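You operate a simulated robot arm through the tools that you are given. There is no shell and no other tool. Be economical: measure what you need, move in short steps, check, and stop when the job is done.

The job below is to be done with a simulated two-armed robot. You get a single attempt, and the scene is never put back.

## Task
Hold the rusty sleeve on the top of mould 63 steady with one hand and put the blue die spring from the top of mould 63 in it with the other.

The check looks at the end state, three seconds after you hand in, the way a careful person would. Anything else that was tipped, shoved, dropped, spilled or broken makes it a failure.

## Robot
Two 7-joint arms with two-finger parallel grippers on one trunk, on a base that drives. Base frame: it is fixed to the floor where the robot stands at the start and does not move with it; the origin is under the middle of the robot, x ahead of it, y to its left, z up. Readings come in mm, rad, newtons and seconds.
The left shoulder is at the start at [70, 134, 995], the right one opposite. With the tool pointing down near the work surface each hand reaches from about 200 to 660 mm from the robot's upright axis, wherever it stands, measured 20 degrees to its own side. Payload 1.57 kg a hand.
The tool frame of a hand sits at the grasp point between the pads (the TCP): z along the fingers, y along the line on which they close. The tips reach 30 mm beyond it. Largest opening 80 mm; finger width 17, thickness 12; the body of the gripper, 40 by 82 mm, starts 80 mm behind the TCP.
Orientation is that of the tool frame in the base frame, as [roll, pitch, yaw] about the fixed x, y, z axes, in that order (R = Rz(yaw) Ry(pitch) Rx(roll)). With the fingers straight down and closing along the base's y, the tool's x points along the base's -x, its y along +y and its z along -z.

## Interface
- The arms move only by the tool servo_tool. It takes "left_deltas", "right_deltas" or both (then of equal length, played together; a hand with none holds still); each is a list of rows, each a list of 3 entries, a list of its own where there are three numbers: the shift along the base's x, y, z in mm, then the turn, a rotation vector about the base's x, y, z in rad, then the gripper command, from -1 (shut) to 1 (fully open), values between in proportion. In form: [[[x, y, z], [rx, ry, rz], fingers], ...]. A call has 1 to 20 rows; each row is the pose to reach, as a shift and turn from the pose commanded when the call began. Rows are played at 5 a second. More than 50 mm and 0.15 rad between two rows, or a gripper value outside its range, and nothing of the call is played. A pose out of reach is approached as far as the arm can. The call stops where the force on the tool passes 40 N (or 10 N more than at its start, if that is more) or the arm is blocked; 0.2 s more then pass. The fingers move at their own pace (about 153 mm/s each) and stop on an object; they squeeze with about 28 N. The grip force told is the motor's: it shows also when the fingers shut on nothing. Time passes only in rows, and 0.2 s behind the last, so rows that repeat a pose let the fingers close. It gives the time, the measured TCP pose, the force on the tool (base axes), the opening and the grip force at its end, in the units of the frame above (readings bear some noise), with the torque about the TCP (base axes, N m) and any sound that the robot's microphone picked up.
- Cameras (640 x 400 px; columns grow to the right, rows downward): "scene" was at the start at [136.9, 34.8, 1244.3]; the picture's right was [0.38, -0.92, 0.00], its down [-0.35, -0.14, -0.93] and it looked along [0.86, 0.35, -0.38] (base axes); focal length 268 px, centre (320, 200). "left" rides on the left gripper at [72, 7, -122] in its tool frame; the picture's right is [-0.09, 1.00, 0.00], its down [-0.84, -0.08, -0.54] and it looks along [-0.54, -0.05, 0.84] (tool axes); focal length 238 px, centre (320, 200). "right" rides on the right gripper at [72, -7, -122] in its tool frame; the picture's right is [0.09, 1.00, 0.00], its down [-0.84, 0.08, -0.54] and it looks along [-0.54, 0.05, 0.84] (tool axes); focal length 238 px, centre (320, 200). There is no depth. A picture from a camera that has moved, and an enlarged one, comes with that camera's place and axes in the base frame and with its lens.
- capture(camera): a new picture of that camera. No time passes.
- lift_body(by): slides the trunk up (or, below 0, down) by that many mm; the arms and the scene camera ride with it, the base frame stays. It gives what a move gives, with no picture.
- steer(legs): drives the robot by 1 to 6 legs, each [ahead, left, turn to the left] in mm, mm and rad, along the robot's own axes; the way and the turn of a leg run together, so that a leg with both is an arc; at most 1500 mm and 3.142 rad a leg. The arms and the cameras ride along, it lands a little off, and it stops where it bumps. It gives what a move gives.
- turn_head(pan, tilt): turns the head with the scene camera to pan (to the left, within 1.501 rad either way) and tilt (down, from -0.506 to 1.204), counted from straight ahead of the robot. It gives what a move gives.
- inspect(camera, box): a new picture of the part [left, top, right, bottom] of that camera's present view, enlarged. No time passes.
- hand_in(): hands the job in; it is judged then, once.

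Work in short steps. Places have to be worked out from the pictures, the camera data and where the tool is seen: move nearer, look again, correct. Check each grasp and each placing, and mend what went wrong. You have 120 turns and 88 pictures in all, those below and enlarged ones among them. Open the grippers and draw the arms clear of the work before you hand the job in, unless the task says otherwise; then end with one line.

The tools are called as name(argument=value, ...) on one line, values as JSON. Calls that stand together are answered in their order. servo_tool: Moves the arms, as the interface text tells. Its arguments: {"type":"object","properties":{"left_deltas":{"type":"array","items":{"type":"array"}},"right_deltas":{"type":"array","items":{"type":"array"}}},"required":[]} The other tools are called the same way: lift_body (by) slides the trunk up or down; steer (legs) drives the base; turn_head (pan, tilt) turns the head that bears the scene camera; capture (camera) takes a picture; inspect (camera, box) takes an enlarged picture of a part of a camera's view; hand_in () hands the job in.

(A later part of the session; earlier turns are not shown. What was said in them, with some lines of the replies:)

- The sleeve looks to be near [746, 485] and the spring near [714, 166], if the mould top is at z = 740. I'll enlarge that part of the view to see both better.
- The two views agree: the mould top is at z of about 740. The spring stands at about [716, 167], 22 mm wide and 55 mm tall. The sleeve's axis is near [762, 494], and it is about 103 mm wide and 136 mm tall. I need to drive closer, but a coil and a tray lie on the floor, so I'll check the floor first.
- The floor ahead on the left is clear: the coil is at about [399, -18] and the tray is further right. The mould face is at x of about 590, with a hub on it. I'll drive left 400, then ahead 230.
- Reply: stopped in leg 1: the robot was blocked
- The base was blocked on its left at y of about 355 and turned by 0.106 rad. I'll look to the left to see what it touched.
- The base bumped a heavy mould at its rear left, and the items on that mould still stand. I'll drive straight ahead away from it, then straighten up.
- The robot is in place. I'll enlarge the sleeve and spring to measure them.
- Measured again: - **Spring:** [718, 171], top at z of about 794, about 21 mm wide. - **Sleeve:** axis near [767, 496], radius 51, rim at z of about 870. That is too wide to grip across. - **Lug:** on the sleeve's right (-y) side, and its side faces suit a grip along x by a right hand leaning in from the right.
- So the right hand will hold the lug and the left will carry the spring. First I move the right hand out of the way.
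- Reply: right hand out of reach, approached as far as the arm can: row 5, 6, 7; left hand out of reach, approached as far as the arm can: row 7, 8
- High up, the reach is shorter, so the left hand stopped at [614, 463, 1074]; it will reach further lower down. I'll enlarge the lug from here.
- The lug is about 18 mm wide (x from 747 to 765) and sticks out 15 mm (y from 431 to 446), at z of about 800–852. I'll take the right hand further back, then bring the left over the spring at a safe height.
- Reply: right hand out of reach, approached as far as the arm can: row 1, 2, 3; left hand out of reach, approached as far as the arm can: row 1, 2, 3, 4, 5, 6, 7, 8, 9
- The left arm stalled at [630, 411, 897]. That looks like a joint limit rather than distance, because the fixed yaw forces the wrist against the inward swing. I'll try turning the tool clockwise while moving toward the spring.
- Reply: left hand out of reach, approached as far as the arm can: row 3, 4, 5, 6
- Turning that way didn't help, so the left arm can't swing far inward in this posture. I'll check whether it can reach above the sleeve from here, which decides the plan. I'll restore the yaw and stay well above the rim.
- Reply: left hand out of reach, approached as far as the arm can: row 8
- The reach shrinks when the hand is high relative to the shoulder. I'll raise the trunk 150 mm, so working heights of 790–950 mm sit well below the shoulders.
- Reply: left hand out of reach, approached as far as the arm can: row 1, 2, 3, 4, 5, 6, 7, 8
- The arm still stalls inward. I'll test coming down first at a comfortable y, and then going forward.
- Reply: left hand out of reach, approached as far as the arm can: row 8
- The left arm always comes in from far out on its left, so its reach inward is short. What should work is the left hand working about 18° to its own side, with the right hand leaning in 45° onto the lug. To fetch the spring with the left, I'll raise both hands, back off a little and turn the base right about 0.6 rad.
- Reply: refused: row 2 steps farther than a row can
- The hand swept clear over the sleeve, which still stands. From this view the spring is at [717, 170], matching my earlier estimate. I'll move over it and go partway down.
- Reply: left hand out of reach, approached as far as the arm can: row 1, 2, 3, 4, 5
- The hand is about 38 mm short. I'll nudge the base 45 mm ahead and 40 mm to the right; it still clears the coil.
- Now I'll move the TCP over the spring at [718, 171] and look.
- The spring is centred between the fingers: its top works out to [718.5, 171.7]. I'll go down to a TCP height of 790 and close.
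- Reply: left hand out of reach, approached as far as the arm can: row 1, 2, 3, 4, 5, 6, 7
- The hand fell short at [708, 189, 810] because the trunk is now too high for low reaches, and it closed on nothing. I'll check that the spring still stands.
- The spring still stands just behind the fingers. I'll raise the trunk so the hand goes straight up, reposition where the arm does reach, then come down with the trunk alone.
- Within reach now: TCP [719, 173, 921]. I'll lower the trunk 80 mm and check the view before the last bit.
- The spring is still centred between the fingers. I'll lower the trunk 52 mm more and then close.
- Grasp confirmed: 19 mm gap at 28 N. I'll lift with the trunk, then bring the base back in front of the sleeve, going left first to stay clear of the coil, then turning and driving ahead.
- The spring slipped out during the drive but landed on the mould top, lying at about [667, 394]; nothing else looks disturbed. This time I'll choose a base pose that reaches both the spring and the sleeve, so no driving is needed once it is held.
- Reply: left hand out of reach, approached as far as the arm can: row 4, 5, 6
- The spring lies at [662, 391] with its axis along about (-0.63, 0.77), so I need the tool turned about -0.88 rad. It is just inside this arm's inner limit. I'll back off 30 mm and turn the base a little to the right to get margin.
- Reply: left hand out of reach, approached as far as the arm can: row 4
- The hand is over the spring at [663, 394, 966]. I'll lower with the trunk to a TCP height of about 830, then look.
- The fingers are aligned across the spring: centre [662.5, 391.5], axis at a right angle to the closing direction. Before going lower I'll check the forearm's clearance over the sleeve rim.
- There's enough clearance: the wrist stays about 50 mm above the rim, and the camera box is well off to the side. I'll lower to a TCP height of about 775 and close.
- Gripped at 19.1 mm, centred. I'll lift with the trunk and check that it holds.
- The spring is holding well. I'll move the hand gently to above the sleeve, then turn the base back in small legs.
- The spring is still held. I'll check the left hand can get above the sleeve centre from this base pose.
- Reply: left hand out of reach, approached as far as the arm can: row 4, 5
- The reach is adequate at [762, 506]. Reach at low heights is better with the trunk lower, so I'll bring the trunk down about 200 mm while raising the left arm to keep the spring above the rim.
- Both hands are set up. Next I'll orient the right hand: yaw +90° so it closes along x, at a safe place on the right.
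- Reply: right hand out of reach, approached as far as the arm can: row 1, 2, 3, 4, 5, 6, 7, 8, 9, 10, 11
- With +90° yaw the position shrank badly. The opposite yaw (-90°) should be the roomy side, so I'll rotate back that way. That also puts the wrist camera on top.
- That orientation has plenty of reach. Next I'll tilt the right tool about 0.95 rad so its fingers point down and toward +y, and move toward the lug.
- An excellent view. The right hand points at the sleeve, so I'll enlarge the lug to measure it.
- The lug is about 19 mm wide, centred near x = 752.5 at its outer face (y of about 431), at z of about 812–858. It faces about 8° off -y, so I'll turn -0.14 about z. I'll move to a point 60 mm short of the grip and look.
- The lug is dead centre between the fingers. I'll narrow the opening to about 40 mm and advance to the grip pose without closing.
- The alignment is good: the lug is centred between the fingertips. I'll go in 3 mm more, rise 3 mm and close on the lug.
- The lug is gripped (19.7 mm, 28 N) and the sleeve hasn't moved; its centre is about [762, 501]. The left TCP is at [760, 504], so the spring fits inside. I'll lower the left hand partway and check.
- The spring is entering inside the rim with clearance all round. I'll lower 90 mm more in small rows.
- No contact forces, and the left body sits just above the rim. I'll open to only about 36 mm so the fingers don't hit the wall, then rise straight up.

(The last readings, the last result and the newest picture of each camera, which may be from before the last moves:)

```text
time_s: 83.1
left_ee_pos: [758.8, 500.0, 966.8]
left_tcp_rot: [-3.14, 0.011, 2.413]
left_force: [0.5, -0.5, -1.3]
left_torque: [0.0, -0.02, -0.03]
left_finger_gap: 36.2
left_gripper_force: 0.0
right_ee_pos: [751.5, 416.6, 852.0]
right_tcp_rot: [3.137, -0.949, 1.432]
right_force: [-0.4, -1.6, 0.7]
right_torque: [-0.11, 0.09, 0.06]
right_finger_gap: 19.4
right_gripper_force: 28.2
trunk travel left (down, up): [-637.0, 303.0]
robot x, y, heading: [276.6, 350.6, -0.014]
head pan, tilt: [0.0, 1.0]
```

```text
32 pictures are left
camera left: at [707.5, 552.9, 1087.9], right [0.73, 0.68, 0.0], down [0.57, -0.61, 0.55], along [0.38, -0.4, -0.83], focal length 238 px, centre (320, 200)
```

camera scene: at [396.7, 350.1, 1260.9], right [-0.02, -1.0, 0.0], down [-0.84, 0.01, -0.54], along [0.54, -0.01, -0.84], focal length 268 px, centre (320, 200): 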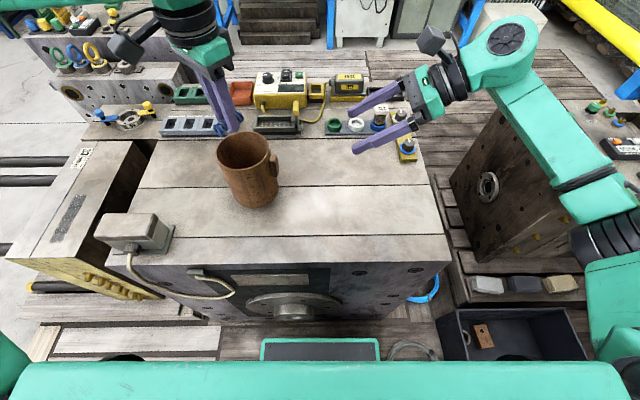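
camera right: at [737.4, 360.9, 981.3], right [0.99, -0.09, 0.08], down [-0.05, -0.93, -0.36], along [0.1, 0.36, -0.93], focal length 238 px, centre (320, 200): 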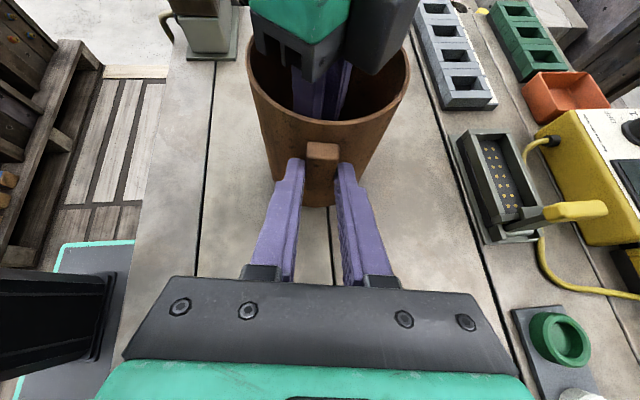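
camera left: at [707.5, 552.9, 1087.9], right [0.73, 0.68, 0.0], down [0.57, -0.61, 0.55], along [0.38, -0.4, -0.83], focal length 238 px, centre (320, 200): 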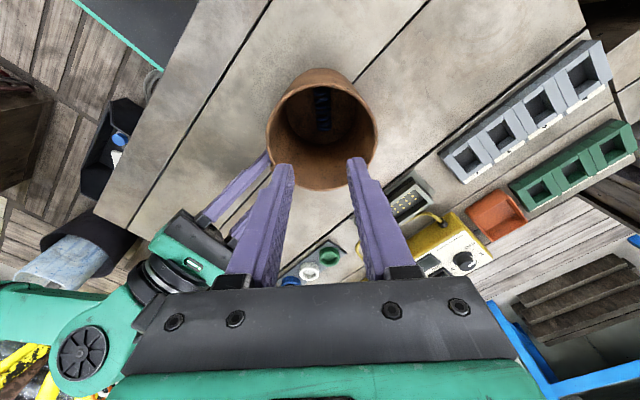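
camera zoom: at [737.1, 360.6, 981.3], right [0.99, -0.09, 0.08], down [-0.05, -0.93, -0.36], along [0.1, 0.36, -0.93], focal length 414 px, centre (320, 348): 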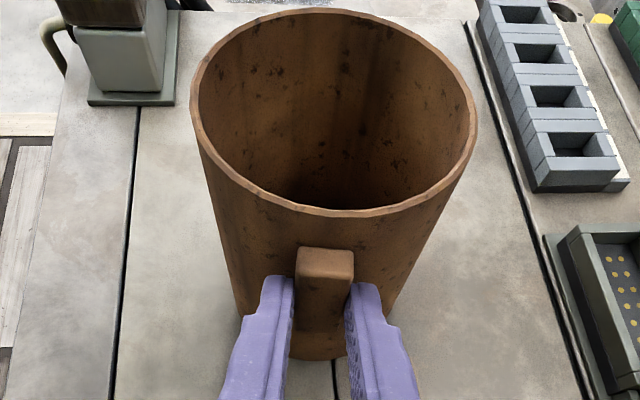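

The spring is visible lying inside on the sleeve's floor. Now I'll let go of the lug evenly, back straight out, and move the left hand aside.

servo_tool(right_deltas=[[[0, 0, 0], [0, 0, 0], -0.3], [[0, 0, 0], [0, 0, 0], 0], [[0, 0, 0], [0, 0, 0], 0], [[-1, -10, 7], [0, 0, 0], 0], [[-4, -30, 22], [0, 0, 0], 0], [[-8, -65, 47], [0, 0, 0], 0], [[-12, -100, 72], [0, 0, 0], 0], [[-12, -140, 100], [0, 0, 0], 0]])

servo_tool(left_deltas=[[[-10, 30, 20], [0, 0, 0], 0], [[-30, 65, 40], [0, 0, 0], 0.5], [[-50, 100, 60], [0, 0, 0], 1], [[-70, 135, 80], [0, 0, 0], 1], [[-90, 170, 100], [0, 0, 0], 1]])

capture(camera="scene")

capture(camera="right")

inspect(camera="left", box=[100, 0, 420, 200])

```text
time_s: 84.9
left_ee_pos: [757.4, 498.6, 966.1]
left_tcp_rot: [-3.14, 0.012, 2.412]
left_force: [-0.2, 0.1, 0.5]
left_torque: [0.02, 0.03, 0.01]
left_finger_gap: 36.0
left_gripper_force: 0.0
right_ee_pos: [740.8, 277.8, 951.0]
right_tcp_rot: [3.138, -0.949, 1.435]
right_force: [0.7, -0.1, -0.4]
right_torque: [-0.02, -0.03, 0.01]
right_finger_gap: 40.0
right_gripper_force: 0.1
trunk travel left (down, up): [-637.0, 303.0]
robot x, y, heading: [275.8, 355.6, -0.016]
head pan, tilt: [0.0, 1.0]
```

```text
time_s: 86.1
left_ee_pos: [671.2, 668.5, 1071.6]
left_tcp_rot: [-3.14, 0.014, 2.415]
left_force: [0.2, 0.2, 0.1]
left_torque: [-0.04, 0.0, 0.0]
left_finger_gap: 80.2
left_gripper_force: 0.1
right_ee_pos: [739.6, 278.7, 950.3]
right_tcp_rot: [3.135, -0.947, 1.435]
right_force: [0.1, -0.2, 0.1]
right_torque: [0.0, -0.02, 0.03]
right_finger_gap: 39.8
right_gripper_force: 0.1
trunk travel left (down, up): [-637.0, 303.0]
robot x, y, heading: [275.2, 356.6, -0.015]
head pan, tilt: [0.0, 1.0]
```

```text
31 pictures are left
camera scene: at [396.0, 352.0, 1261.0], right [-0.02, -1.0, 0.0], down [-0.84, 0.01, -0.54], along [0.54, -0.01, -0.84], focal length 268 px, centre (320, 200)
```

scene: 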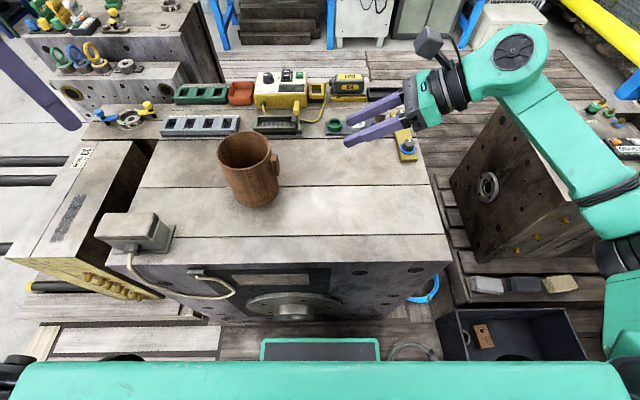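

```text
30 pictures are left
camera right: at [725.8, 223.6, 1081.0], right [0.99, -0.09, 0.08], down [-0.05, -0.93, -0.36], along [0.1, 0.36, -0.93], focal length 238 px, centre (320, 200)
```

right: 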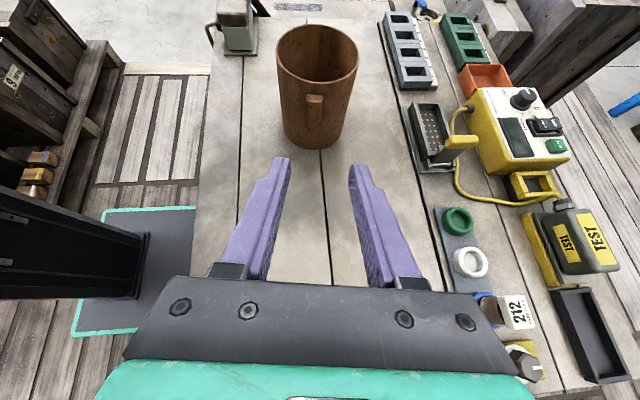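

```text
2.00 times, centred on (260, 100) of left
camera zoom: at [620.9, 724.3, 1192.1], right [0.73, 0.68, 0.0], down [0.57, -0.61, 0.55], along [0.38, -0.41, -0.83], focal length 477 px, centre (440, 400)
```

zoom: 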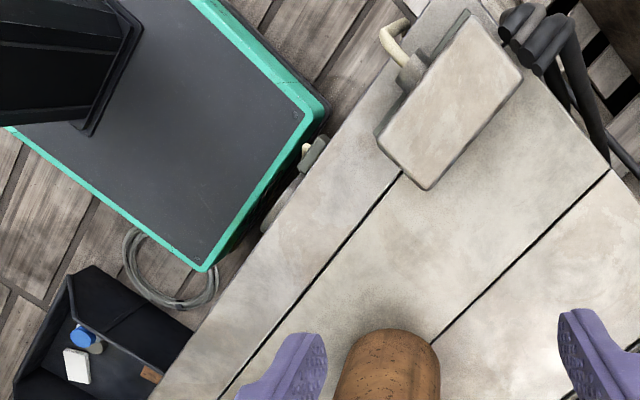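

The sleeve stands where it was, with no items disturbed and the coil untouched. I'll draw the right arm further clear and open it fully.

servo_tool(right_deltas=[[[-10, -30, 20], [0, 0, 0], 0.5], [[-30, -65, 35], [0, 0, 0], 1], [[-50, -100, 50], [0, 0, 0], 1], [[-50, -100, 50], [0, 0, 0], 1]])

inspect(camera="scene", box=[130, 60, 450, 260])

```text
time_s: 87.1
left_ee_pos: [672.8, 669.1, 1070.0]
left_tcp_rot: [-3.14, 0.012, 2.413]
left_force: [-0.1, 0.2, -0.3]
left_torque: [-0.01, 0.02, -0.01]
left_finger_gap: 80.1
left_gripper_force: 0.0
right_ee_pos: [689.0, 178.6, 1001.2]
right_tcp_rot: [3.139, -0.948, 1.434]
right_force: [0.0, -0.5, 0.3]
right_torque: [0.01, 0.01, 0.02]
right_finger_gap: 80.0
right_gripper_force: 0.0
trunk travel left (down, up): [-637.0, 303.0]
robot x, y, heading: [277.8, 350.1, -0.016]
head pan, tilt: [0.0, 1.0]
```

```text
2.00 times, centred on (290, 160) of scene
camera zoom: at [397.9, 351.4, 1260.8], right [-0.02, -1.0, 0.0], down [-0.84, 0.01, -0.54], along [0.54, -0.01, -0.84], focal length 536 px, centre (380, 280)
```

zoom: 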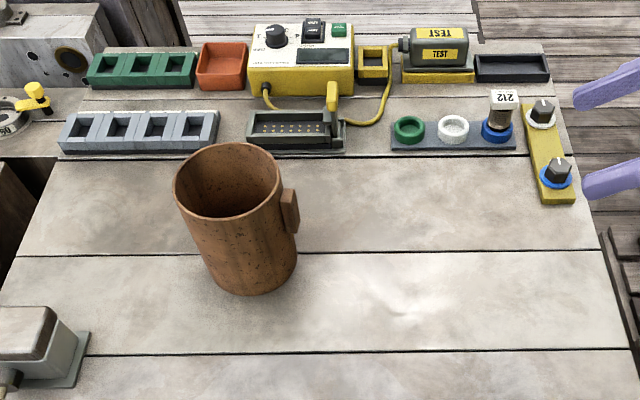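

Everything on the mould is in place, the spring is inside the sleeve, and both grippers are open and clear. I'm handing the job in.

hand_in()

```text
The job is handed in.
```

The blue die spring is lying on the floor of the rusty sleeve on mould 63, put there by the left hand while the right held the sleeve by its lug. Along the way I dropped the spring once onto the mould top and picked it up again, and the base bumped a mould behind it once; nothing else looked disturbed.
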